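You operate a simulated robot arm through the tools that you are given. There is no shell and no other tool.

You run a simulated robot arm. Do the job below in one go: nothing can be reset, and whatever is moved stays where it is left.

TASK
Take the small offcut and put it on the slatted cover top. Take the short peg from the rear cover top and put it on the far end of the table sheet. Put the long bar on the front of the side bench away on the far end of the table sheet. Put one of the yellow caps from the grey tray on top of the fine block. Take the pale cleat and leave it on top of the green block. Take the medium block and put it in the wooden tote. Do these in any order. Set down upright: yellow cap, pale cleat.
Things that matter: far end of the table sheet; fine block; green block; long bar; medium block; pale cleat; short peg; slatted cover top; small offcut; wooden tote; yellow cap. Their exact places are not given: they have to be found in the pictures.

Only the result counts: the job must be done as asked and must still hold three seconds after the hand-in. Knocking over, shifting, dropping, spilling or breaking anything else fails it. Lids that push on must go on centred and level and be pressed home; caps that screw on are set level and turned clockwise until they are tight. Flat cloth is picked up by pressing the open fingertips on it (5 to 10 N) and closing them slowly along it; thin cloth reads only 2 to 8 mm in the jaws.

THE ROBOT
A 6-joint arm with a fingered hand on a trunk, on a base that moves. Base frame: it is fixed to the floor where the robot stands at the start and does not move with it; the origin is under the middle of the robot, x ahead of it, y to its left, z up; the surface under the hand at the start is at about z = 900. Units: mm, rad, N and s.
With the tool pointing down near the work surface it reaches from about 200 to 660 mm from the robot's upright axis, wherever it stands. Its first joint turns from -2.897 to 2.897 rad. Places, roughly: far end of the table sheet [400, 400, 900]; fine block [-2250, -2500, 250]; green block (6x8x7 cm) [-5300, -1100, 900]; long bar (10x4x4 cm) [-5400, -1000, 900]; medium block [-2250, -2250, 250]; pale cleat (5x4x5 cm) [-3900, -300, 500]; short peg (2x2x2 cm) [-1200, 200, 800]; slatted cover top [-1400, -200, 800]; small offcut (5x3x3 cm) [400, 0, 900]; wooden tote (38x19x8 cm) [-4100, 2000, 900]; yellow cap (5x5x5 cm) [-3700, 800, 500]. Payload 4 kg.
The tool frame sits at the grasp point between the pads (the TCP): z along the fingers, y along the line on which they close. The tips reach 26 mm beyond it. The gripper opens to 148 mm; its body begins 73 mm behind the TCP. The gripper is a hand of 3 fingers: y runs from the thumb to the fingers, the wrist lies at [0, 0, -239] in the tool frame, and closing takes about 1.5 s.
Orientation is told as [roll, pitch, yaw] about the base's x, y, z axes, in that order, counted from this pose: with the fingers straight down and closing along the base's y, the tool's x points along the base's -x, its y along +y and its z along -z.

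THE INTERFACE
- The arm moves only by the tool servo_tool. Its argument "plan" is a list of rows, each a list of 3 entries, a list of its own where there are three numbers: the turn, a rotation vector about the base's x, y, z in rad, then the shift along the base's x, y, z in m, then the gripper command, from -1 (shut) to 1 (fully open), values between in proportion. In form: [[[wx, wy, wz], [tx, ty, tz], gripper], ...]. A call has 1 to 20 rows; each row is the pose to reach, as a shift and turn from the pose commanded when the call began. Rows are played at 5 a second. More than 50 mm and 0.15 rad between two rows, or a gripper value outside its range, and nothing of the call is played. Where a pose cannot be reached the arm comes as near as it can. A force on the tool above 40 N (or 10 N above the force at the start of the call, whichever is more), or a blocked arm, ends the call early, and 0.2 s more pass. Each finger travels about 153 mm/s and halts on what it meets, pressing with about 25 N; the grip force reading is that of the motor and also rises with nothing between the fingers. The clock runs only during rows and for 0.2 s after the last one: add rows that repeat a pose to give the fingers time. It gives the time, the measured TCP pose, the force on the tool (base axes), the opening and the grip force at its end, in the units of the frame above (readings bear some noise), with the torque about the TCP (base axes, N m) and any sound that the robot's microphone picked up, and new pictures: "views" is both (left out), scene, wrist or none.
- Cameras (640 x 400 px; columns grow to the right, rows downward): "scene" is now at [-19.8, 285.7, 1411.8]; the picture's right is [1.00, -0.01, 0.00], its down [-0.00, -0.92, -0.40] and it looks along [0.00, 0.40, -0.92] (base axes); focal length 214 px, centre (320, 200). "wrist" rides on the gripper at [68, -39, -90] in the tool frame; the picture's right is [0.50, 0.87, 0.00], its down [-0.66, 0.38, -0.65] and it looks along [-0.57, 0.33, 0.76] (tool axes); focal length 222 px, centre (320, 200).
- raise_lower(by): moves the trunk up (or, below 0, down) by that many mm; the arm and the scene camera ride with it, the base frame stays. It gives what a move gives, with no picture.
- steer(legs): drives the robot by 1 to 6 legs, each [ahead, left, turn to the left] in mm, mm and rad, along the robot's own axes; the way and the turn of a leg run together, so that a leg with both is an arc; at most 1500 mm and 3.142 rad a leg. The arm and the cameras ride along, it lands a little off, and it stops where it bumps. It gives what a move gives, and a new picture of the scene camera.
- preshape(shape): the hand has 3 fingers and takes this shape, open, in about a second: jaw (thumb against the fingers, like two jaws); tri (thumb and two fingers); tip (a fingertip pinch); poke (one finger out to press); point (the index stretched); flat (the hand flat); cup (the hand cupped); fist (a fist). The gripper value then closes the fingers along that shape, each until it touches; the sizes above hold for jaw. It gives what a move gives, with no picture.
- head_to(pan, tilt): turns the head with the scene camera to pan (to the left, within 2.094 rad either way) and tilt (down, from -0.506 to 1.204), counted from straight ahead of the robot (the tilt from the chest, where the trunk bows). It gives what a move gives, and a new picture of the scene camera.
- measure_at(camera, pixels): for up to 12 pixels [column, row] of the newest picture of that camera ("zoom" is the newest enlarged one), the place [x, y, z] in the base frame of the surface seen there, good to about 2 mm, but the place of the scene camera against the robot may be out by one fixed shift of up to 18 mm in any direction. No time passes.
- inspect(camera, box): a new picture of the part [left, top, right, bottom] of that camera's present view, enlarged. No time passes.
- sign_off(): hands the job in; it is judged then, once.

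Open the gripper and draw the arm clear of the work before you hand the job in, unless the task says otherwise.

The tools are called after "Call:" by a JSON object that holds its "op" and its "data". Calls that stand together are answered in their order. servo_tool: Moves the arm, as the interface text tells. Its arguments: {"type":"object","properties":{"plan":{"type":"array","items":{"type":"array"}},"views":{"type":"string","enum":["both","scene","wrist","none"]}},"required":["plan"]} The other tools are called the same way: raise_lower (by) moves the trunk up or down; preshape (shape) gives the hand a shape; steer (legs) drives the base; head_to (pan, tilt) turns the head that bears the scene camera; measure_at (camera, pixels) gives the place of the surface under pixels of a picture; inspect (camera, box) takes an enlarged picture of a part of a camera's view; sign_off () hands the job in.

At the start:

```text
t: 0.0
ee_pos: [-40.4, 689.5, 999.4]
tcp_rot: [-0.001, -0.001, 0.0]
contact_force: [0.1, 0.3, 0.5]
ft_torque: [-0.02, 0.01, -0.01]
width: 147.8
grip_force: 0.1
shape: jaw
trunk travel left (down, up): [-178.0, 139.0]
robot x, y, heading: [4.3, 1.1, -0.001]
head pan, tilt (commanded): [1.566, 1.155]
```

scene: 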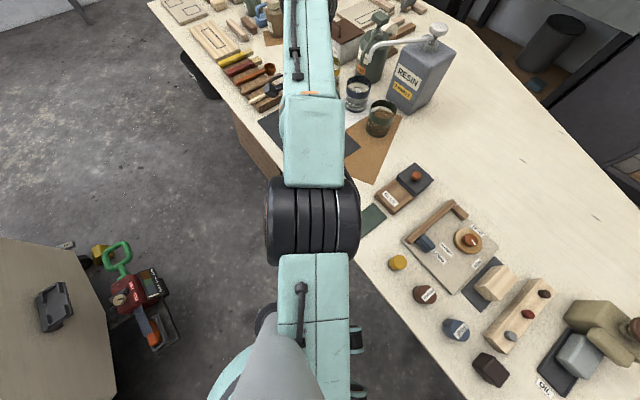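
wrist: 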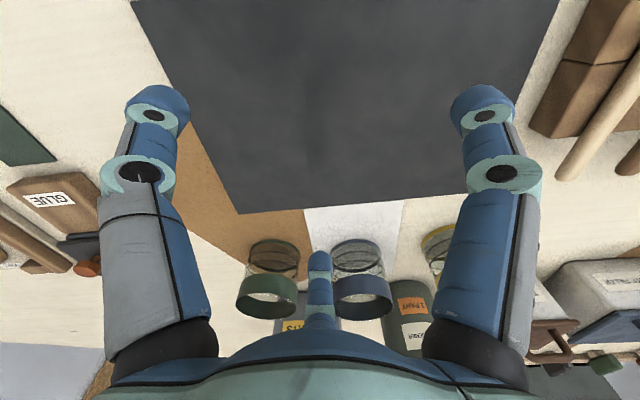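

The first picture shows the table to the left with many small items; the arm reaches over it along +y. I look around with the head, first straight at the table's far and near ends.

Call:
{"op": "head_to", "data": {"pan": 0.5, "tilt": 0.8}}

```text
t: 1.3
ee_pos: [-42.1, 689.9, 1001.0]
tcp_rot: [0.001, -0.001, 0.0]
contact_force: [-0.8, 1.0, -0.4]
ft_torque: [-0.01, 0.02, -0.03]
width: 147.8
grip_force: 0.1
shape: jaw
trunk travel left (down, up): [-178.0, 139.0]
robot x, y, heading: [-0.5, 0.8, -0.001]
head pan, tilt (commanded): [0.499, 0.799]
```

scene: 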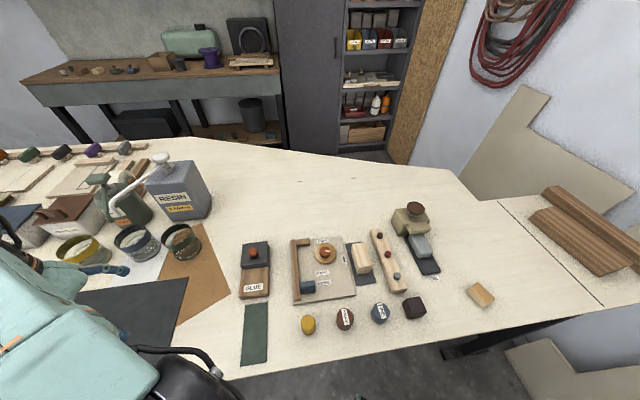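

The view shows the table; a lone wood piece at (480,295) may be the small offcut, and dark sheets at (130,310) and (255,335). I measure several points.

Call:
{"op": "measure_at", "data": {"camera": "scene", "pixels": [[480, 294], [130, 310], [255, 335], [208, 284], [320, 270], [360, 280], [428, 265], [413, 307], [390, 260], [330, 165], [550, 250], [460, 180]]}}

Call:
{"op": "inspect", "data": {"camera": "scene", "box": [200, 190, 520, 390]}}

```text
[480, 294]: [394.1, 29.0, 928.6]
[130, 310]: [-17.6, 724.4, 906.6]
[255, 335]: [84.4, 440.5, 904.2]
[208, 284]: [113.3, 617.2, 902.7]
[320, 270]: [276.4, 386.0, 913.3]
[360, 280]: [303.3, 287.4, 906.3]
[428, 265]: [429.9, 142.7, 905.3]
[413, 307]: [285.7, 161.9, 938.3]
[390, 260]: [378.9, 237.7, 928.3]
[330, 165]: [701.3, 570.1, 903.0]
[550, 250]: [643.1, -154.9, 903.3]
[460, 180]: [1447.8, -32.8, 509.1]
```

```text
2.00 times, centred on (360, 290) of scene
```

zoom: 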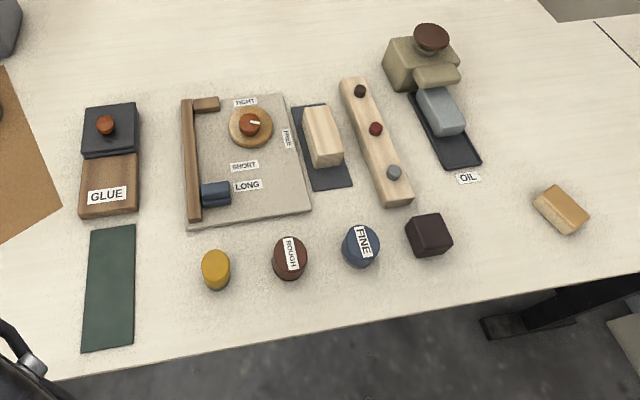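

The tan board with labels TIGHT/FREE/SHORT/LONG could be the "table sheet"; I measure its corners, the table's edges and other sheets to understand.

Call:
{"op": "measure_at", "data": {"camera": "scene", "pixels": [[293, 303], [354, 296], [342, 238], [296, 240], [235, 374], [640, 295], [450, 172], [210, 140], [500, 200], [603, 303], [300, 300], [420, 150]]}}

Call:
{"op": "inspect", "data": {"camera": "scene", "box": [440, 140, 640, 340]}}

Call:
{"op": "inspect", "data": {"camera": "scene", "box": [0, 130, 280, 310]}}

```text
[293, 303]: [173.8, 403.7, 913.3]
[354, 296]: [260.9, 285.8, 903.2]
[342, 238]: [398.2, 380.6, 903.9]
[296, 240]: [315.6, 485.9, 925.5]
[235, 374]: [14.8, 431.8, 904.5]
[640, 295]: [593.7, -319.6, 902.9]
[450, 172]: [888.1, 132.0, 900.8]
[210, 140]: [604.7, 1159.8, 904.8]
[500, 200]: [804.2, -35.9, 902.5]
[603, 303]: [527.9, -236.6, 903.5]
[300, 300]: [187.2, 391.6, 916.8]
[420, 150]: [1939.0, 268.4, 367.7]
```

```text
2.00 times, centred on (540, 240) of scene
```

zoom: 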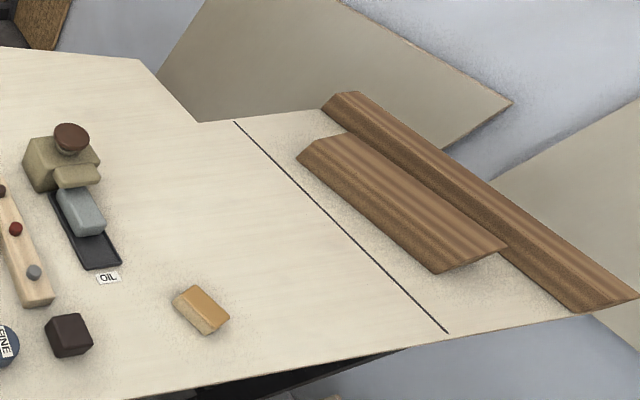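

```text
2.22 times, centred on (140, 220) of scene
```

zoom: 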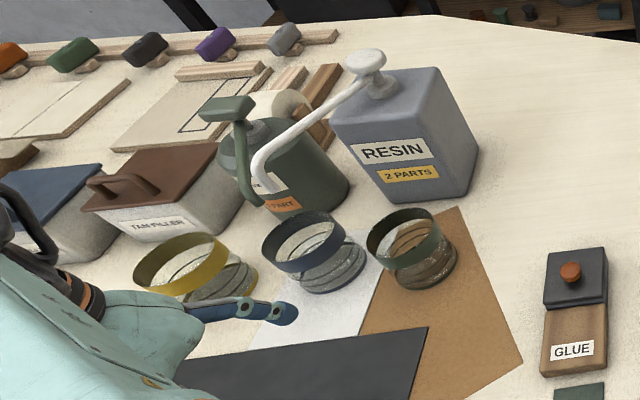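

The layout is large, so I keep looking around with the head to find the other places before moving anything.

Call:
{"op": "head_to", "data": {"pan": 1.3, "tilt": 0.4}}

Call:
{"op": "head_to", "data": {"pan": 2.09, "tilt": 0.5}}

Call:
{"op": "head_to", "data": {"pan": -0.6, "tilt": 0.5}}

Call:
{"op": "head_to", "data": {"pan": -2.09, "tilt": 0.5}}

```text
t: 2.4
ee_pos: [-41.8, 689.9, 1000.0]
tcp_rot: [-0.003, -0.001, -0.001]
contact_force: [0.5, 0.3, 1.2]
ft_torque: [0.01, 0.01, 0.01]
width: 147.9
grip_force: 0.2
shape: jaw
trunk travel left (down, up): [-178.0, 139.0]
robot x, y, heading: [-1.2, -1.5, 0.005]
head pan, tilt (commanded): [1.3, 0.4]
```

scene: 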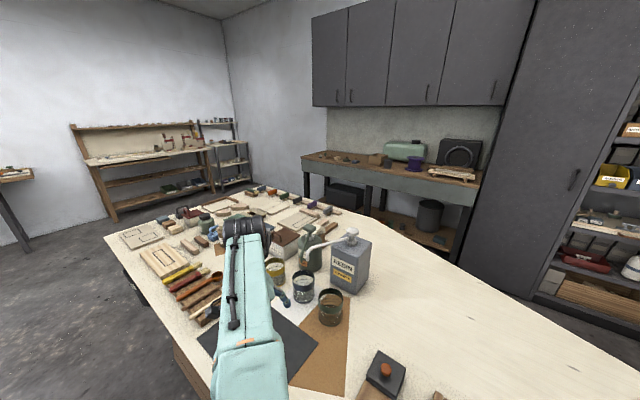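

```text
t: 3.6
ee_pos: [-41.8, 689.0, 999.9]
tcp_rot: [0.002, -0.001, 0.002]
contact_force: [0.5, 0.0, -0.7]
ft_torque: [-0.02, 0.01, 0.01]
width: 147.8
grip_force: 0.2
shape: jaw
trunk travel left (down, up): [-178.0, 139.0]
robot x, y, heading: [-2.5, -2.3, -0.003]
head pan, tilt (commanded): [2.089, 0.499]
```

scene: 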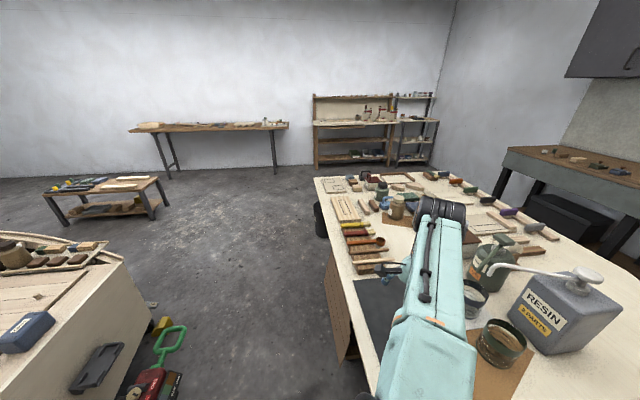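

```text
t: 6.0
ee_pos: [-42.2, 690.9, 1000.1]
tcp_rot: [0.0, -0.001, 0.001]
contact_force: [-0.1, 0.3, -0.5]
ft_torque: [0.01, 0.0, 0.01]
width: 148.0
grip_force: 0.0
shape: jaw
trunk travel left (down, up): [-178.0, 139.0]
robot x, y, heading: [1.9, 2.8, 0.001]
head pan, tilt (commanded): [-0.6, 0.499]
```

scene: 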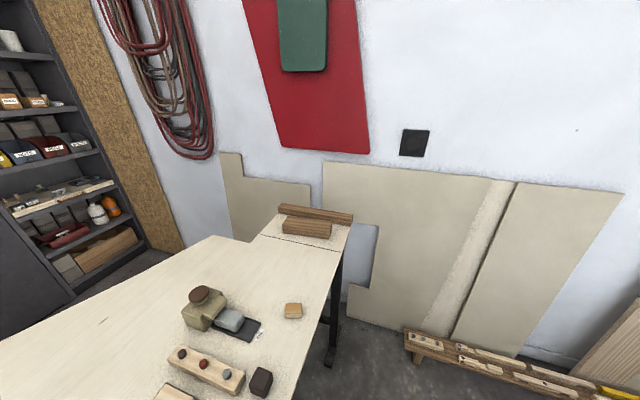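

```text
t: 7.5
ee_pos: [-41.2, 690.3, 1000.2]
tcp_rot: [0.001, 0.001, 0.0]
contact_force: [-0.9, 0.8, 0.3]
ft_torque: [-0.01, 0.01, -0.03]
width: 147.7
grip_force: 0.1
shape: jaw
trunk travel left (down, up): [-178.0, 139.0]
robot x, y, heading: [-1.7, 3.4, 0.001]
head pan, tilt (commanded): [-2.089, 0.499]
```

scene: 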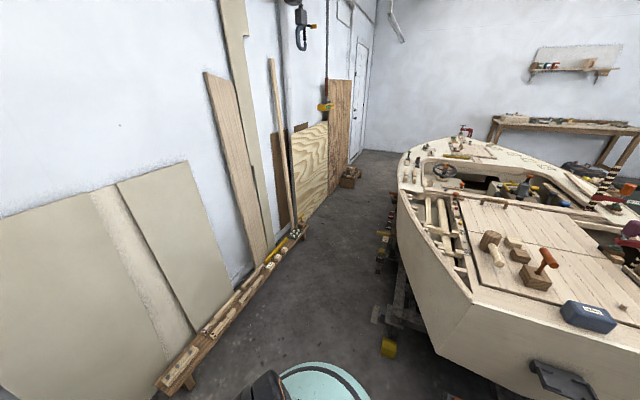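

A boat stands behind the robot; the slatted hatch cover carries tools. I measure a few points in this view.

Call:
{"op": "measure_at", "data": {"camera": "scene", "pixels": [[590, 315], [535, 275], [490, 240], [520, 255], [620, 305], [475, 220], [440, 170], [350, 180], [290, 230], [180, 365], [560, 125], [470, 155]]}}

Call:
{"op": "inspect", "data": {"camera": "scene", "box": [400, 100, 640, 250]}}

Call:
{"op": "inspect", "data": {"camera": "scene", "box": [440, 190, 640, 350]}}

```text
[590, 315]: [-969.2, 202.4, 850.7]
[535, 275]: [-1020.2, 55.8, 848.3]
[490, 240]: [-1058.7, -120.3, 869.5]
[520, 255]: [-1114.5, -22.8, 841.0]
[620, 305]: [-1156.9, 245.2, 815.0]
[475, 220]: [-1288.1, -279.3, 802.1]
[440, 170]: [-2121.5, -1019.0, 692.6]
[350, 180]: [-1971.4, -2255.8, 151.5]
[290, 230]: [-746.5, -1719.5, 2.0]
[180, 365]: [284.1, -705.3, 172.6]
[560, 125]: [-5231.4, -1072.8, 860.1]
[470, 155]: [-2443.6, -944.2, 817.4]
```

```text
2.67 times, centred on (520, 175) of scene
```

zoom: 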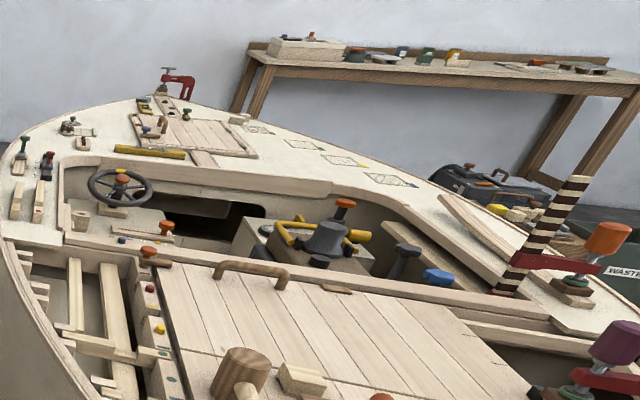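

```text
2.50 times, centred on (540, 270) of scene
```

zoom: 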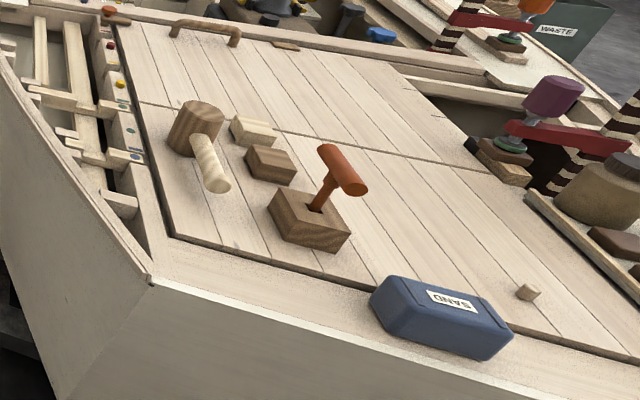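

The short peg looks to be the small cube near (-1157,245,815). I now look back at the table around [400,400] from the current position to settle what the table sheet is.

Call:
{"op": "head_to", "data": {"pan": 0.8, "tilt": 0.9}}

Call:
{"op": "inspect", "data": {"camera": "scene", "box": [200, 80, 640, 355]}}

Call:
{"op": "inspect", "data": {"camera": "scene", "box": [0, 0, 320, 200]}}

```text
t: 10.1
ee_pos: [-41.6, 690.1, 998.5]
tcp_rot: [0.001, 0.001, -0.001]
contact_force: [-0.3, 0.3, 0.4]
ft_torque: [-0.01, 0.01, -0.02]
width: 148.0
grip_force: 0.1
shape: jaw
trunk travel left (down, up): [-178.0, 139.0]
robot x, y, heading: [0.8, 0.6, 0.0]
head pan, tilt (commanded): [0.799, 0.901]
```

scene: 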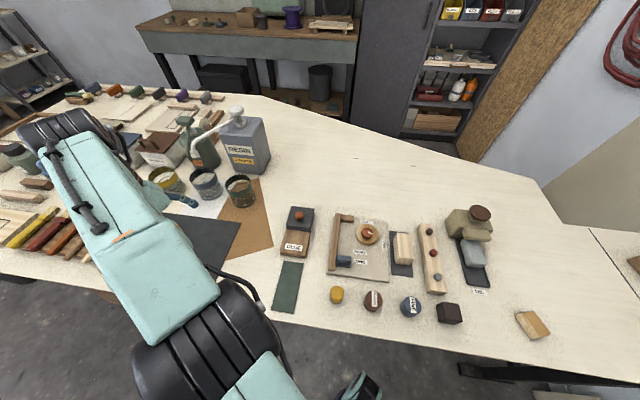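

```text
1.45 times, centred on (420, 218) of scene
```

zoom: 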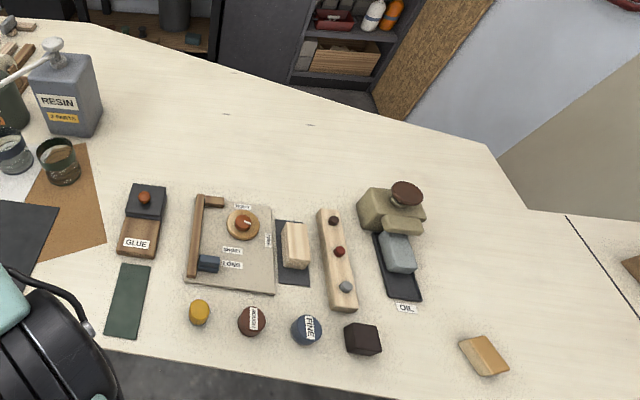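

```text
2.00 times, centred on (160, 100) of scene
```

zoom: 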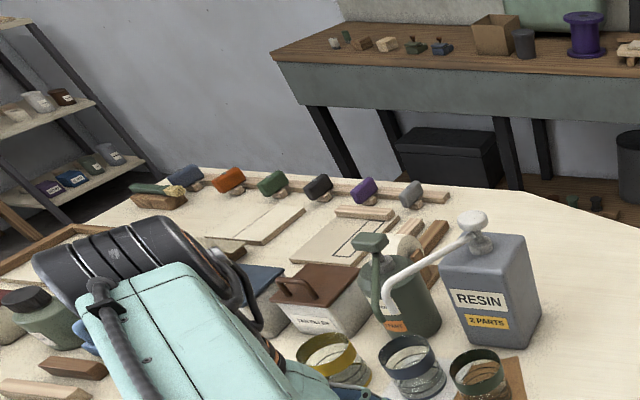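

The tan sheet at (360,245) lies nearest to [400,400]. I zoom on it and measure its corners and items carefully.

Call:
{"op": "inspect", "data": {"camera": "scene", "box": [312, 195, 440, 290]}}

Call:
{"op": "measure_at", "data": {"camera": "zoom", "pixels": [[80, 325], [375, 370], [358, 150], [150, 90], [275, 190], [275, 240], [190, 110], [150, 330], [400, 60], [250, 60], [60, 60], [450, 330]]}}

```text
4.21 times, centred on (376, 242) of scene
```

zoom: 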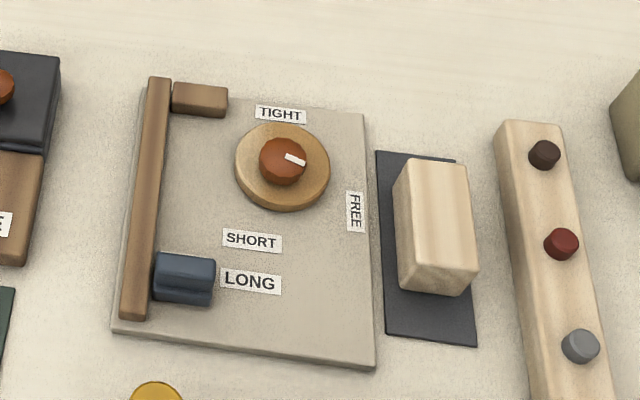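

```text
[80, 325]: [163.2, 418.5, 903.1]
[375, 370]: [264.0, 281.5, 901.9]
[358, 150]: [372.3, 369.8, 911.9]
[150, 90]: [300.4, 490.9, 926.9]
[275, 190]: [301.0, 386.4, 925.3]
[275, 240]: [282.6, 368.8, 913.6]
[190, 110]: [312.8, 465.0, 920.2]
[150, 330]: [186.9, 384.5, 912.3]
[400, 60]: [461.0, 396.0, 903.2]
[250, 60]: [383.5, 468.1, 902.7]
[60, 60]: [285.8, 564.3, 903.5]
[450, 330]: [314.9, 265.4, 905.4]
```

The tan board is ~10 mm thick with a jig on it, so I also check the extents of the whole table top. I look left along it.

Call:
{"op": "head_to", "data": {"pan": 1.75, "tilt": 0.6}}

Call:
{"op": "inspect", "data": {"camera": "scene", "box": [160, 60, 480, 260]}}

```text
t: 11.3
ee_pos: [-41.8, 690.0, 1000.3]
tcp_rot: [0.001, -0.001, 0.0]
contact_force: [0.1, 0.5, -0.3]
ft_torque: [0.02, -0.02, -0.03]
width: 147.8
grip_force: 0.1
shape: jaw
trunk travel left (down, up): [-178.0, 139.0]
robot x, y, heading: [-2.1, 2.2, -0.002]
head pan, tilt (commanded): [1.751, 0.6]
```

scene: 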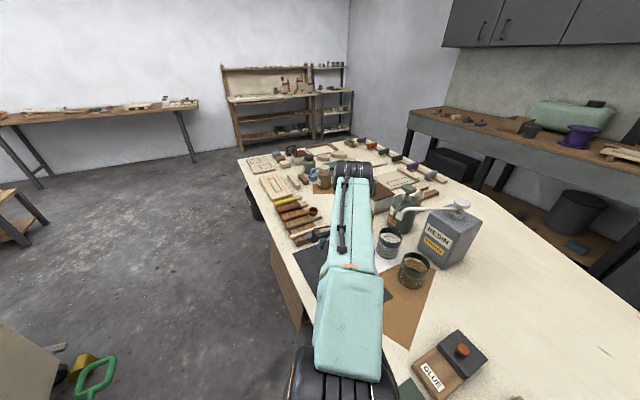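

```text
2.00 times, centred on (320, 160) of scene
```

zoom: 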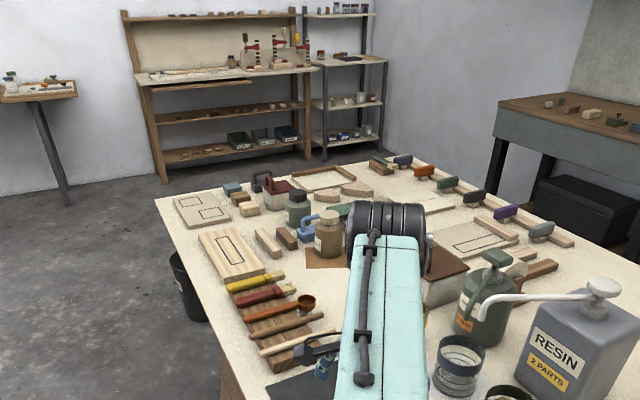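

I measure the table's left corners and edges.

Call:
{"op": "measure_at", "data": {"camera": "zoom", "pixels": [[158, 197], [395, 156], [220, 350], [205, 210], [455, 237], [560, 150], [640, 270], [190, 275], [600, 250], [20, 80], [190, 70], [340, 60]]}}

Call:
{"op": "measure_at", "data": {"camera": "scene", "pixels": [[630, 282], [560, 330], [440, 150], [275, 245], [500, 215]]}}

```text
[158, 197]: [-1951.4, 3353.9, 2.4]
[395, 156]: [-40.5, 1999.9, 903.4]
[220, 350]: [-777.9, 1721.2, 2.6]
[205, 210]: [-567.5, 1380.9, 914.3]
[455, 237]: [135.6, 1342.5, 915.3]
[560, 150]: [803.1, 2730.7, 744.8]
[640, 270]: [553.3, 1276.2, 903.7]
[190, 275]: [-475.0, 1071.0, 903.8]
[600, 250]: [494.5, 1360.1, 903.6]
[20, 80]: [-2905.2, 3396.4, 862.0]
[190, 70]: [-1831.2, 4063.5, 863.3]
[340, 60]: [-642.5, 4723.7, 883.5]
```

```text
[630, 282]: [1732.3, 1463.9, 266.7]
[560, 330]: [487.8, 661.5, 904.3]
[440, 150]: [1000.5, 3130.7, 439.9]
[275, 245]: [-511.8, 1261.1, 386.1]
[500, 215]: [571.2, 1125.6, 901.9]
```

I check the free table area beyond the tan board for any faint sheet outline.

Call:
{"op": "head_to", "data": {"pan": 0.75, "tilt": 0.65}}

Call:
{"op": "inspect", "data": {"camera": "scene", "box": [240, 150, 480, 300]}}

Call:
{"op": "inspect", "data": {"camera": "scene", "box": [400, 120, 640, 400]}}

```text
t: 12.6
ee_pos: [-41.1, 689.3, 999.0]
tcp_rot: [0.001, 0.001, 0.002]
contact_force: [-0.8, -1.3, -0.3]
ft_torque: [0.01, 0.01, -0.02]
width: 148.1
grip_force: 0.1
shape: jaw
trunk travel left (down, up): [-178.0, 139.0]
robot x, y, heading: [-0.6, 1.0, -0.005]
head pan, tilt (commanded): [0.75, 0.649]
```

scene: 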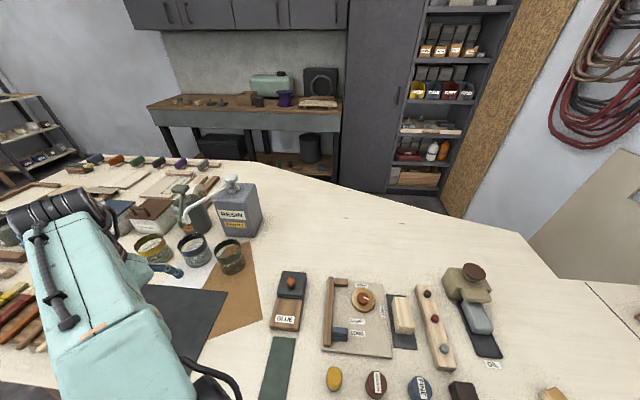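

```text
2.67 times, centred on (360, 225) of scene
```

zoom: 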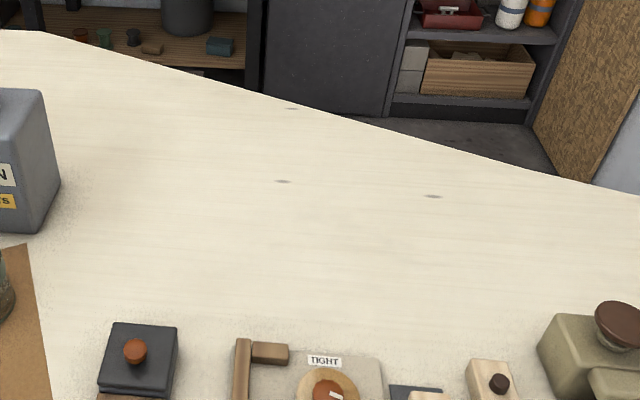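

```text
1.43 times, centred on (520, 260) of scene
```

zoom: 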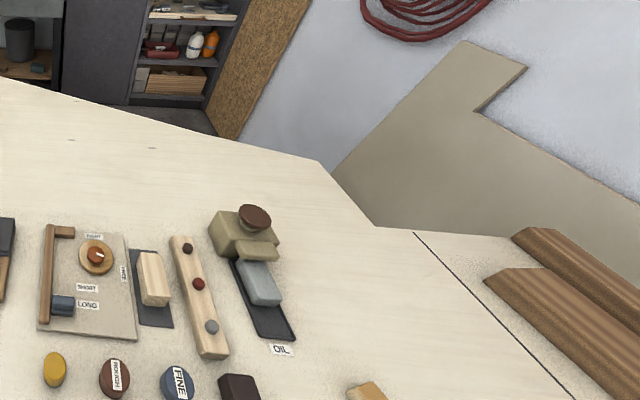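

The area just beyond the tan board is bare table sheet, close to [400,400]; I will put the peg and bar there. Now I look at the offcut more closely to find its orientation.

Call:
{"op": "head_to", "data": {"pan": 0.15, "tilt": 1.1}}

Call:
{"op": "inspect", "data": {"camera": "scene", "box": [240, 130, 400, 230]}}

```text
t: 13.6
ee_pos: [-41.3, 689.6, 1000.7]
tcp_rot: [0.0, 0.0, -0.002]
contact_force: [-0.3, 0.6, 0.3]
ft_torque: [0.01, 0.0, 0.0]
width: 148.0
grip_force: 0.0
shape: jaw
trunk travel left (down, up): [-178.0, 139.0]
robot x, y, heading: [-2.0, 2.5, -0.001]
head pan, tilt (commanded): [0.15, 1.1]
```

scene: 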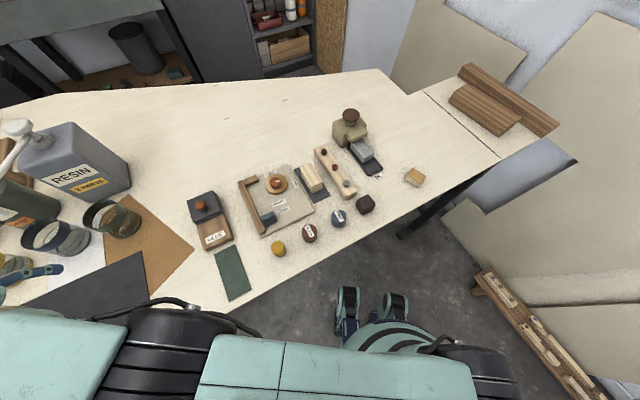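

```text
4.00 times, centred on (320, 180) of scene
```

zoom: 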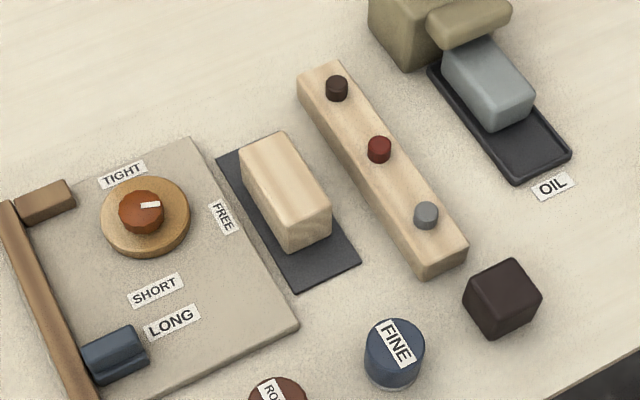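

The offcut is at (413,177); I zoom on it and measure its corners.

Call:
{"op": "inspect", "data": {"camera": "scene", "box": [380, 155, 444, 195]}}

Call:
{"op": "measure_at", "data": {"camera": "zoom", "pixels": [[260, 110], [430, 200], [365, 275], [240, 185], [330, 190], [345, 310], [250, 240], [480, 320]]}}

```text
10.00 times, centred on (412, 175) of scene
```

zoom: 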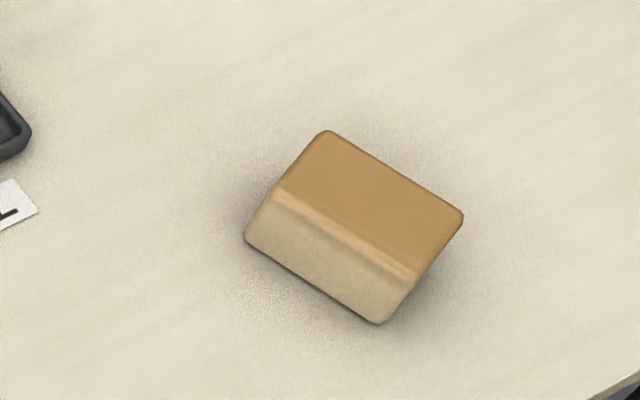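

```text
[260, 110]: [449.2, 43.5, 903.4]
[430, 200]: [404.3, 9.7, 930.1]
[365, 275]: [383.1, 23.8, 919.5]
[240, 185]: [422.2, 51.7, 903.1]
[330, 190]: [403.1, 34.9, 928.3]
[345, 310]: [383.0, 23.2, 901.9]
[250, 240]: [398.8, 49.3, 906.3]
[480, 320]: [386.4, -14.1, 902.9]
```

I measure top-face points nearer the corners to get the offcut's axis.

Call:
{"op": "measure_at", "data": {"camera": "zoom", "pixels": [[326, 140], [453, 214], [407, 268], [288, 188], [365, 205]]}}

```text
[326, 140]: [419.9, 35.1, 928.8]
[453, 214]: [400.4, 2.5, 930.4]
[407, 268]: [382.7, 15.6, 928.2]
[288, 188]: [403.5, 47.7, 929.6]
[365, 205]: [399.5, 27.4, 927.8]
```

The offcut's top centre is about (401,25,929), long axis at about 59° to x. Before sweeping the arm there I check heights of the tall things along the way.

Call:
{"op": "measure_at", "data": {"camera": "scene", "pixels": [[350, 115], [345, 130], [203, 203], [275, 183], [70, 140], [110, 205]]}}

```text
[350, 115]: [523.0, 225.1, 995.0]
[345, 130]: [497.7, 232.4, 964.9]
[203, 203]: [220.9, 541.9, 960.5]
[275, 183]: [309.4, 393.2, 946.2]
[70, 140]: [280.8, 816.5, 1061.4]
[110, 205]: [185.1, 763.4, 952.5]
```

Nothing on the way is above 1000 mm within r=450, so I sweep the open hand at z≈1060 to above the offcut.

Call:
{"op": "servo_tool", "data": {"plan": [[[0, 0, 0], [0.0072, -0.046, 0.012], 1], [[0, 0, 0], [0.02, -0.0904, 0.024], 1], [[0, 0, -0.126], [0.0313, -0.135, 0.036], 1], [[0, 0, -0.252], [0.041, -0.18, 0.048], 1], [[0, 0, -0.378], [0.049, -0.225, 0.06], 1], [[0, 0, -0.504], [0.087, -0.2524, 0.06], 1], [[0, 0, -0.63], [0.1314, -0.2645, 0.06], 1], [[0, 0, -0.756], [0.1739, -0.281, 0.06], 1], [[0, 0, -0.882], [0.2159, -0.2972, 0.06], 1], [[0, 0, -1.008], [0.256, -0.3176, 0.06], 1], [[0, 0, -1.134], [0.2937, -0.3421, 0.06], 1], [[0, 0, -1.26], [0.3287, -0.3704, 0.06], 1], [[0, 0, -1.386], [0.3568, -0.4056, 0.06], 1], [[0, 0, -1.512], [0.3848, -0.4402, 0.06], 1], [[0, 0, -1.638], [0.4047, -0.48, 0.06], 1], [[0, 0, -1.764], [0.4247, -0.5192, 0.06], 1], [[0, 0, -1.89], [0.4357, -0.5618, 0.06], 1], [[0, 0, -2.016], [0.442, -0.6048, 0.06], 1], [[0, 0, -2.142], [0.443, -0.6406, 0.06], 1], [[0, 0, -2.147], [0.4422, -0.6648, 0.06], 1]]}}

```text
t: 14.3
ee_pos: [-39.5, 579.6, 930.3]
tcp_rot: [-0.159, -0.012, -0.019]
contact_force: [-8.5, -0.9, 30.1]
ft_torque: [1.37, -1.17, 0.25]
width: 147.7
grip_force: 0.0
shape: jaw
trunk travel left (down, up): [-178.0, 139.0]
robot x, y, heading: [-0.9, -2.8, 0.001]
head pan, tilt (commanded): [0.15, 1.1]
stopped in row 3: the force on the tool passed its limit at 161 N (the readings are from after the stop); the commanded pose is now the measured one
```

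scene: 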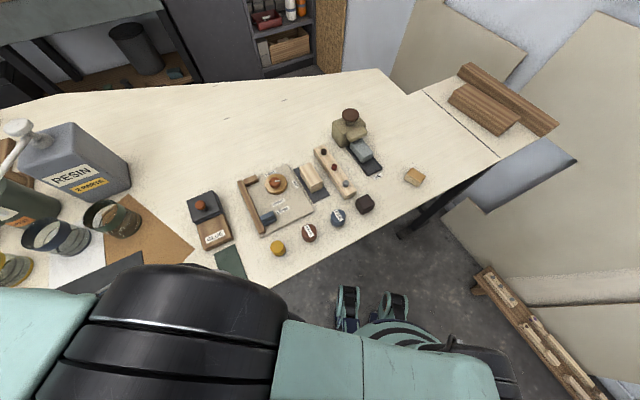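
wrist: 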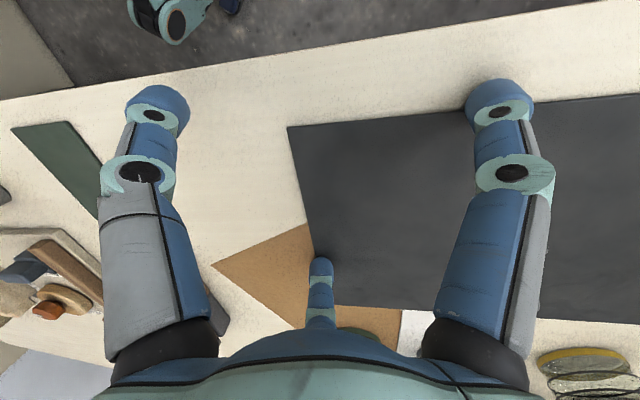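

The arm dived while retracting quickly and touched the table at z=904 (161 N); nothing visible was displaced. I lift slowly and straighten the tilt of -0.159.

Call:
{"op": "servo_tool", "data": {"plan": [[[0, 0, 0], [0, 0, 0.01], 1], [[0, 0, 0], [0, 0, 0.02], 1], [[0, 0, 0], [0, 0, 0.03], 1], [[0, 0, 0], [0, 0, 0.04], 1], [[0.02, 0, 0], [0, 0, 0.05], 1], [[0.05, 0, 0], [0, 0, 0.06], 1], [[0.08, 0, 0], [0, 0, 0.07], 1], [[0.11, 0, 0], [0, 0, 0.08], 1], [[0.14, 0, 0], [0, 0, 0.09], 1], [[0.159, 0.01, 0.02], [0, 0, 0.1], 1]]}}

```text
t: 16.1
ee_pos: [-40.9, 572.0, 933.4]
tcp_rot: [-0.178, -0.019, -0.008]
contact_force: [3.8, -3.7, 43.8]
ft_torque: [1.93, 0.71, -0.11]
width: 147.0
grip_force: 0.1
shape: jaw
trunk travel left (down, up): [-178.0, 139.0]
robot x, y, heading: [2.2, 0.3, -0.002]
head pan, tilt (commanded): [0.15, 1.1]
stopped in row 9: the force on the tool passed its limit at 52 N (the readings are from after the stop); the commanded pose is now the measured one
```

scene: 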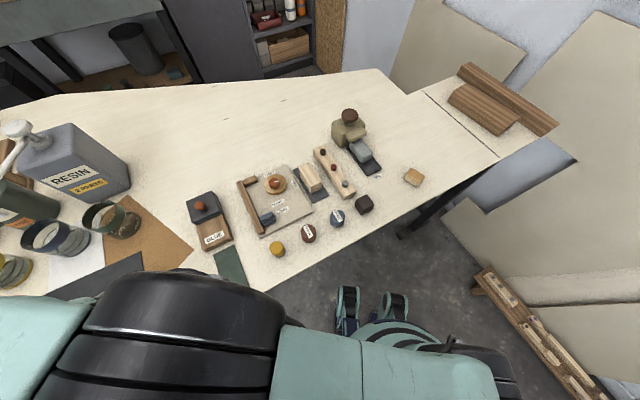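
wrist: 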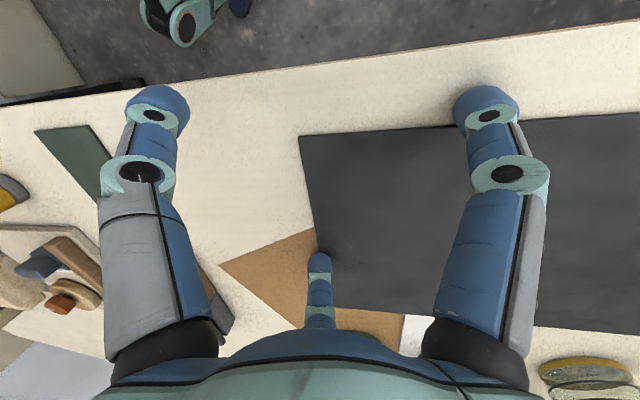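

The arm won't rise here, while the fingers still press on the table. I raise the trunk to lift the whole arm off the table.

Call:
{"op": "raise_lower", "data": {"by": 80}}

Call:
{"op": "head_to", "data": {"pan": 1.3, "tilt": 0.9}}

```text
t: 17.3
ee_pos: [-41.8, 573.6, 1008.9]
tcp_rot: [-0.189, -0.021, -0.009]
contact_force: [0.0, -0.3, 0.5]
ft_torque: [0.01, 0.0, -0.02]
width: 147.7
grip_force: 0.0
shape: jaw
trunk travel left (down, up): [-258.0, 59.0]
robot x, y, heading: [-1.8, 1.8, 0.0]
head pan, tilt (commanded): [0.15, 1.1]
```

```text
t: 18.7
ee_pos: [-42.5, 573.6, 1009.2]
tcp_rot: [-0.189, -0.018, -0.007]
contact_force: [-0.1, 0.2, -0.7]
ft_torque: [-0.03, -0.02, 0.04]
width: 147.8
grip_force: 0.0
shape: jaw
trunk travel left (down, up): [-258.0, 59.0]
robot x, y, heading: [-2.9, -1.2, -0.001]
head pan, tilt (commanded): [1.3, 0.901]
```

scene: 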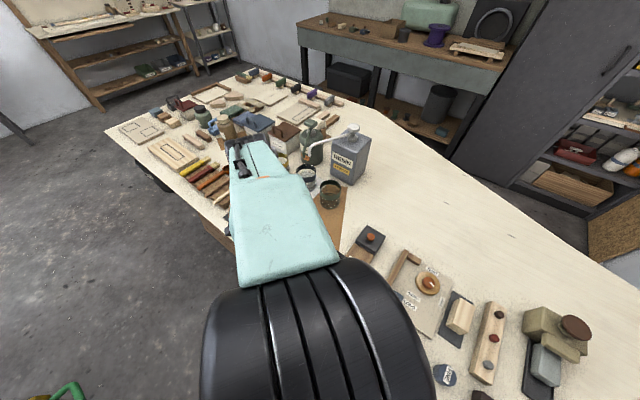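

The hand is free now at z≈1009, tilted by -0.19. I test by straightening the tilt in place, with a small lift.

Call:
{"op": "servo_tool", "data": {"plan": [[[0.03, 0, 0], [0, 0, 0.002], 1], [[0.06, 0, 0], [0, 0, 0.004], 1], [[0.09, 0, 0], [0, 0, 0.006], 1], [[0.12, 0, 0], [0, 0, 0.008], 1], [[0.15, 0.01, 0], [0, 0, 0.01], 1], [[0.18, 0.018, 0.007], [0, 0, 0.012], 1], [[0.189, 0.018, 0.007], [0, 0, 0.014], 1], [[0.189, 0.018, 0.007], [0, 0, 0.014], 1]], "views": "scene"}}

```text
t: 20.2
ee_pos: [-55.0, 556.2, 942.7]
tcp_rot: [-0.14, -0.011, 0.021]
contact_force: [-0.1, -0.4, -0.1]
ft_torque: [0.02, -0.01, -0.03]
width: 147.8
grip_force: 0.2
shape: jaw
trunk travel left (down, up): [-258.0, 59.0]
robot x, y, heading: [-0.9, -1.9, -0.001]
head pan, tilt (commanded): [1.3, 0.901]
stopped in row 7: the arm was blocked; the commanded pose is now the measured one
```

scene: 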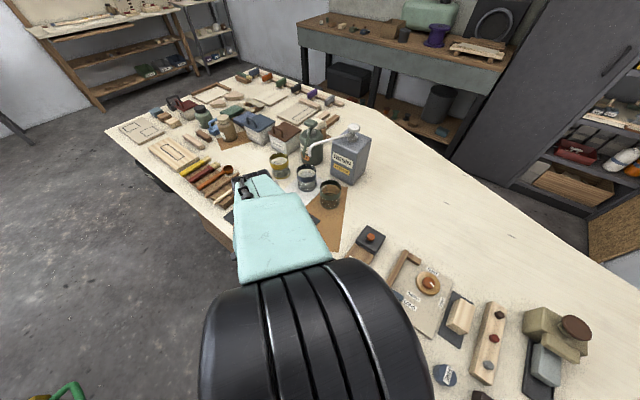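

The arm is blocked, apparently the elbow near the head. I measure the arm's surfaces in the picture to understand its posture.

Call:
{"op": "measure_at", "data": {"camera": "scene", "pixels": [[320, 330], [250, 340], [400, 340], [320, 280], [280, 230], [250, 190], [320, 395], [215, 390], [430, 390]]}}

Call:
{"op": "head_to", "data": {"pan": 1.3, "tilt": 1.2}}

```text
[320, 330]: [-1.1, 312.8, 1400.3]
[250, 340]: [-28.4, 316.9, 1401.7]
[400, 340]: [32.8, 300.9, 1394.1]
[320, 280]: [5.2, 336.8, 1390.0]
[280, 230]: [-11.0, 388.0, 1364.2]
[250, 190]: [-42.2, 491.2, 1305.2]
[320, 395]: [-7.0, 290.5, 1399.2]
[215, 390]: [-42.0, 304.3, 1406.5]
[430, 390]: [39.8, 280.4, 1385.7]
```

```text
t: 21.0
ee_pos: [-54.6, 558.2, 943.8]
tcp_rot: [-0.142, -0.009, 0.02]
contact_force: [0.4, -0.1, -0.4]
ft_torque: [0.01, 0.02, 0.0]
width: 147.7
grip_force: 0.1
shape: jaw
trunk travel left (down, up): [-258.0, 59.0]
robot x, y, heading: [-1.8, -0.2, -0.002]
head pan, tilt (commanded): [1.3, 1.201]
```

scene: 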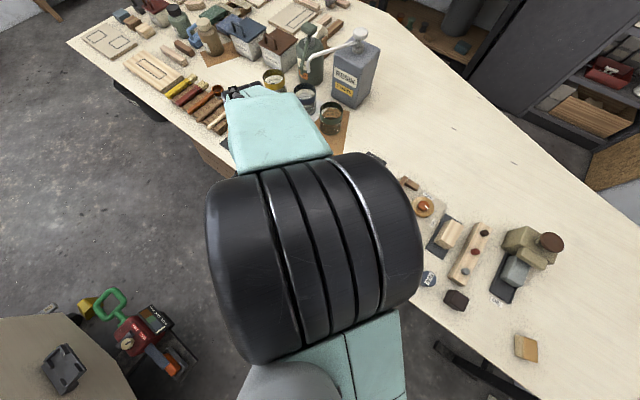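

The elbow top is at z≈1400 close under the head, so I go back outward along y (arm stretching lowers the elbow), slowly, straightening the tilt.

Call:
{"op": "servo_tool", "data": {"plan": [[[0, 0, 0], [0, 0.015, 0.005], 1], [[0.02, 0, 0], [0, 0.03, 0.015], 1], [[0.04, 0, 0], [0, 0.045, 0.025], 1], [[0.06, 0, 0], [0, 0.06, 0.035], 1], [[0.08, 0, 0], [0, 0.075, 0.05], 1], [[0.1, 0, 0], [0, 0.09, 0.065], 1], [[0.12, 0, -0.01], [0, 0.1, 0.08], 1], [[0.14, 0, -0.02], [0, 0.11, 0.095], 1], [[0.14, 0, -0.02], [0, 0.12, 0.11], 1], [[0.14, 0, -0.02], [0, 0.12, 0.11], 1]]}}

```text
t: 23.2
ee_pos: [-52.4, 674.7, 1056.5]
tcp_rot: [-0.002, -0.01, -0.002]
contact_force: [0.0, 0.4, 0.1]
ft_torque: [0.0, -0.02, -0.02]
width: 147.7
grip_force: 0.0
shape: jaw
trunk travel left (down, up): [-258.0, 59.0]
robot x, y, heading: [-4.0, 4.2, 0.002]
head pan, tilt (commanded): [1.3, 1.201]
```

scene: 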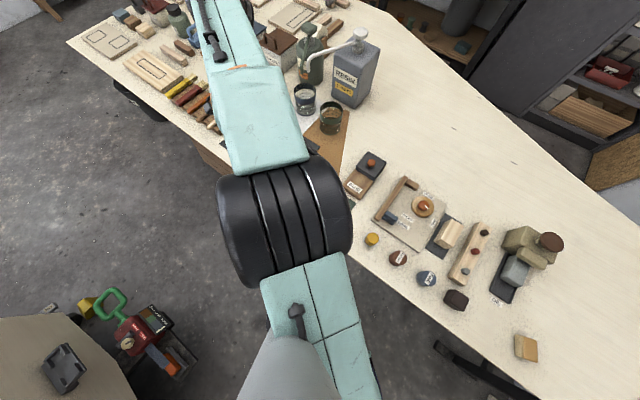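
wrist: 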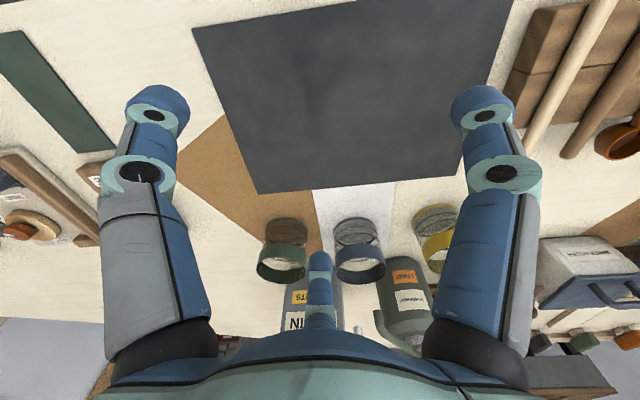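

Free again at (-52,675,1056) with nothing displaced. Before sweeping the arm round, I measure the resin can and bottle near the path.

Call:
{"op": "measure_at", "data": {"camera": "scene", "pixels": [[340, 95], [365, 100], [375, 50], [358, 36], [315, 55], [318, 30], [305, 90], [332, 112], [300, 180], [280, 220], [320, 300], [270, 360]]}}

```text
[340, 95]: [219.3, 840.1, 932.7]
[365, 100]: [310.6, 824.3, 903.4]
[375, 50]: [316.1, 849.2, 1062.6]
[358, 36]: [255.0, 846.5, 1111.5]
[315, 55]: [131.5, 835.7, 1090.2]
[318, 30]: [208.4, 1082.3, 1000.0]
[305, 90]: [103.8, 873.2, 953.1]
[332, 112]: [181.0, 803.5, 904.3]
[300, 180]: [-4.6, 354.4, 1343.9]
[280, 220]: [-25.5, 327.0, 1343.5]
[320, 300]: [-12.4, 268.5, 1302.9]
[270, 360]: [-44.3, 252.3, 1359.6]
```

The path at r≈677 clears the can and bottle (r>830). I sweep joint 1 by 30° first, yaw turning along, and check how the camera behaves.

Call:
{"op": "servo_tool", "data": {"plan": [[[0, 0, -0.0524], [0.0359, 0.0021, 0.005], 1], [[0, 0, -0.1047], [0.0713, 0.002, 0.01], 1], [[0, 0, -0.1571], [0.1067, 0.0001, 0.015], 1], [[0, 0, -0.2094], [0.1419, -0.0036, 0.02], 1], [[0, 0, -0.2618], [0.1769, -0.0093, 0.02], 1], [[0, 0, -0.3142], [0.2116, -0.0167, 0.02], 1], [[0, 0, -0.3665], [0.2458, -0.0259, 0.02], 1], [[0, 0, -0.4189], [0.2795, -0.0369, 0.02], 1], [[0, 0, -0.4712], [0.3126, -0.0497, 0.02], 1], [[0, 0, -0.5236], [0.3449, -0.0642, 0.02], 1]]}}

```text
t: 25.4
ee_pos: [290.7, 614.2, 1074.8]
tcp_rot: [0.001, -0.01, -0.525]
contact_force: [0.6, 0.1, -0.8]
ft_torque: [-0.03, 0.0, 0.01]
width: 148.1
grip_force: 0.0
shape: jaw
trunk travel left (down, up): [-258.0, 59.0]
robot x, y, heading: [0.4, 1.7, -0.002]
head pan, tilt (commanded): [1.3, 1.201]
```

scene: 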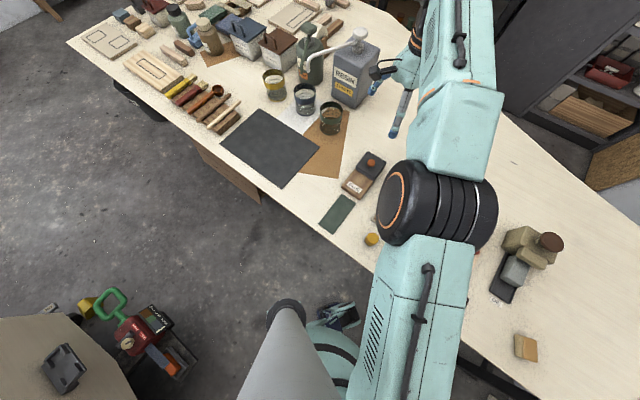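
wrist: 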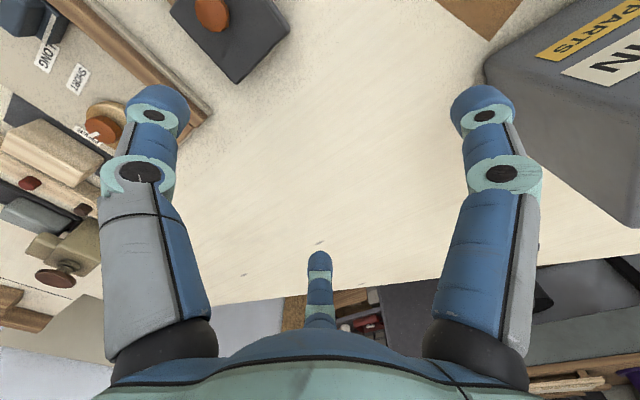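

The camera stays put while joint 1 turns, so the head stands at the robot's left; the arm is free when pointing ahead. I sweep on toward the offcut, turning the hand to yaw ≈ -2.145 so it will close across its short side.

Call:
{"op": "servo_tool", "data": {"plan": [[[0, 0, -0.081], [0.0315, -0.0165, 0], 1], [[0, 0, -0.162], [0.0628, -0.0345, 0], 1], [[0, 0, -0.243], [0.0929, -0.054, 0], 1], [[0, 0, -0.324], [0.1221, -0.0751, 0], 1], [[0, 0, -0.405], [0.15, -0.0977, 0], 1], [[0, 0, -0.486], [0.1768, -0.1217, 0], 1], [[0, 0, -0.567], [0.1949, -0.1541, 0], 1], [[0, 0, -0.648], [0.211, -0.1869, 0], 1], [[0, 0, -0.729], [0.2249, -0.2201, 0], 1], [[0, 0, -0.81], [0.2369, -0.2537, 0], 1], [[0, 0, -0.891], [0.2467, -0.2872, 0], 1], [[0, 0, -0.972], [0.2544, -0.3209, 0], 1], [[0, 0, -1.053], [0.2601, -0.3544, 0], 1], [[0, 0, -1.134], [0.2639, -0.3878, 0], 1], [[0, 0, -1.215], [0.2656, -0.4207, 0], 1], [[0, 0, -1.296], [0.2655, -0.4532, 0], 1], [[0, 0, -1.377], [0.2634, -0.4852, 0], 1], [[0, 0, -1.458], [0.2597, -0.5164, 0], 1], [[0, 0, -1.539], [0.2542, -0.5469, 0], 1], [[0, 0, -1.62], [0.247, -0.5766, 0], 1]]}}

```text
t: 29.6
ee_pos: [619.0, 65.2, 1142.5]
tcp_rot: [-0.052, -0.048, -2.101]
contact_force: [-0.7, 0.2, 0.0]
ft_torque: [0.01, -0.01, -0.03]
width: 147.6
grip_force: 0.0
shape: jaw
out of reach, approached as far as the arm can: row 2, 3, 4, 5, 6, 8, 9, 10, 11, 12, 13, 14, 15, 16, 17, 18, 19, 20
trunk travel left (down, up): [-258.0, 59.0]
robot x, y, heading: [-1.3, 0.5, -0.001]
head pan, tilt (commanded): [1.3, 1.201]
```

scene: 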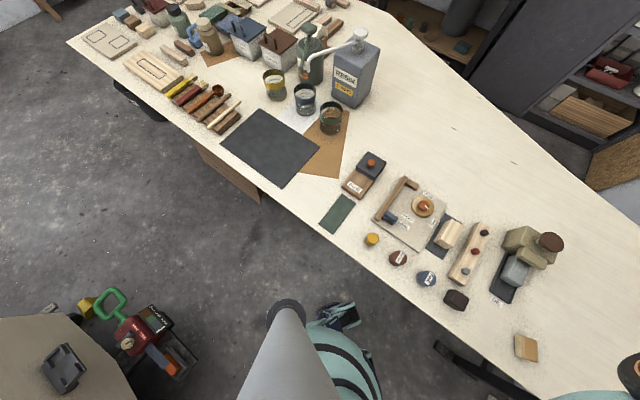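
wrist: 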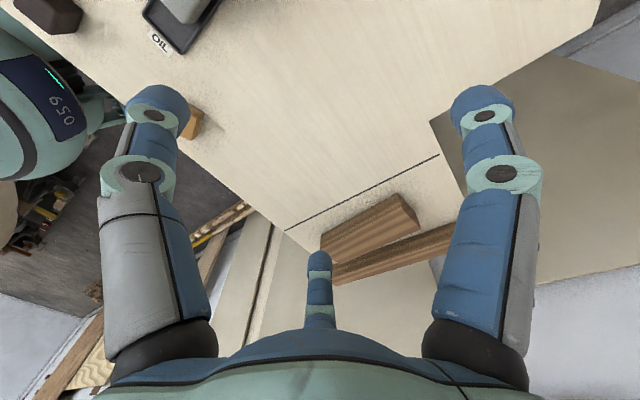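

The arm is stretched nearly straight at (619,65,1142) and could not fold. I bring the hand down and slightly inward slowly, straightening the tilt, so the elbow can fold.

Call:
{"op": "servo_tool", "data": {"plan": [[[0, 0, 0], [0, 0, -0.015], 1], [[0.003, -0.015, -0.01], [-0.003, 0, -0.03], 1], [[0.006, -0.03, -0.02], [-0.006, 0, -0.045], 1], [[0.009, -0.045, -0.03], [-0.012, 0, -0.06], 1], [[0.012, -0.06, -0.044], [-0.018, 0, -0.075], 1], [[0.015, -0.069, -0.044], [-0.024, 0, -0.09], 1], [[0.015, -0.069, -0.044], [-0.03, 0, -0.105], 1], [[0.015, -0.069, -0.044], [-0.036, 0, -0.12], 1], [[0.015, -0.069, -0.044], [-0.042, 0, -0.13], 1], [[0.015, -0.069, -0.044], [-0.05, 0, -0.14], 1], [[0.015, -0.069, -0.044], [-0.06, 0, -0.14], 1]], "views": "wrist"}}

Call:
{"op": "head_to", "data": {"pan": 0.1, "tilt": 0.7}}

```text
t: 32.0
ee_pos: [619.8, 67.6, 1118.0]
tcp_rot: [-0.086, -0.067, -2.141]
contact_force: [-0.8, 0.0, -0.2]
ft_torque: [0.01, 0.04, 0.01]
width: 147.8
grip_force: 0.1
shape: jaw
out of reach, approached as far as the arm can: row 1, 2, 3, 4, 5, 6, 7, 8, 9, 10, 11
trunk travel left (down, up): [-258.0, 59.0]
robot x, y, heading: [1.8, -3.2, -0.007]
head pan, tilt (commanded): [1.3, 1.201]
```

wrist: 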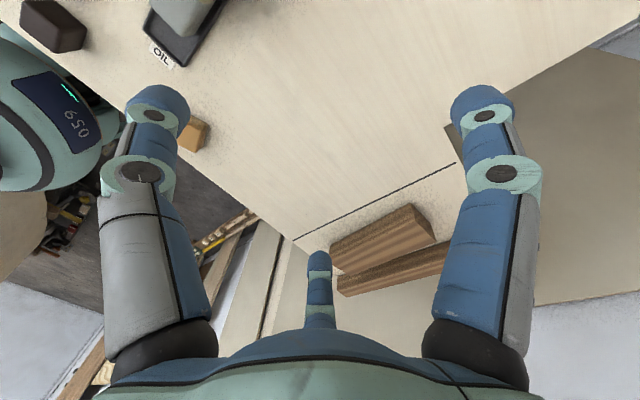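

```text
t: 33.4
ee_pos: [619.1, 66.7, 1116.6]
tcp_rot: [-0.088, -0.067, -2.139]
contact_force: [-0.7, -0.3, 0.9]
ft_torque: [-0.01, 0.02, -0.01]
width: 148.2
grip_force: 0.0
shape: jaw
trunk travel left (down, up): [-258.0, 59.0]
robot x, y, heading: [-1.6, -3.1, 0.003]
head pan, tilt (commanded): [0.099, 0.7]
```

scene: 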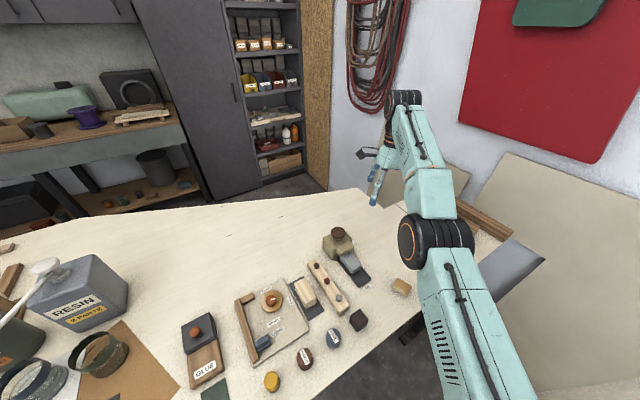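

The arm looks nearly straight; I measure shoulder, elbow and wrist positions to understand the geometry.

Call:
{"op": "measure_at", "data": {"camera": "scene", "pixels": [[495, 390], [460, 300], [450, 235], [410, 245], [425, 170], [430, 205], [405, 105], [400, 130], [384, 165], [373, 198], [440, 222]]}}

```text
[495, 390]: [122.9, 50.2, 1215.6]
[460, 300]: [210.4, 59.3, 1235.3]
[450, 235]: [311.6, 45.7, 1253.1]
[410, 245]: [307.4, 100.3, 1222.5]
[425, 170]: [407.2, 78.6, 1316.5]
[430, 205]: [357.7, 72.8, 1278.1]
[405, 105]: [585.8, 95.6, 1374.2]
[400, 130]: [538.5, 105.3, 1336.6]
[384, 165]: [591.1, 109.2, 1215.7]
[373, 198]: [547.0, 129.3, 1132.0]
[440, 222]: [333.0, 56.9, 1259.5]
```

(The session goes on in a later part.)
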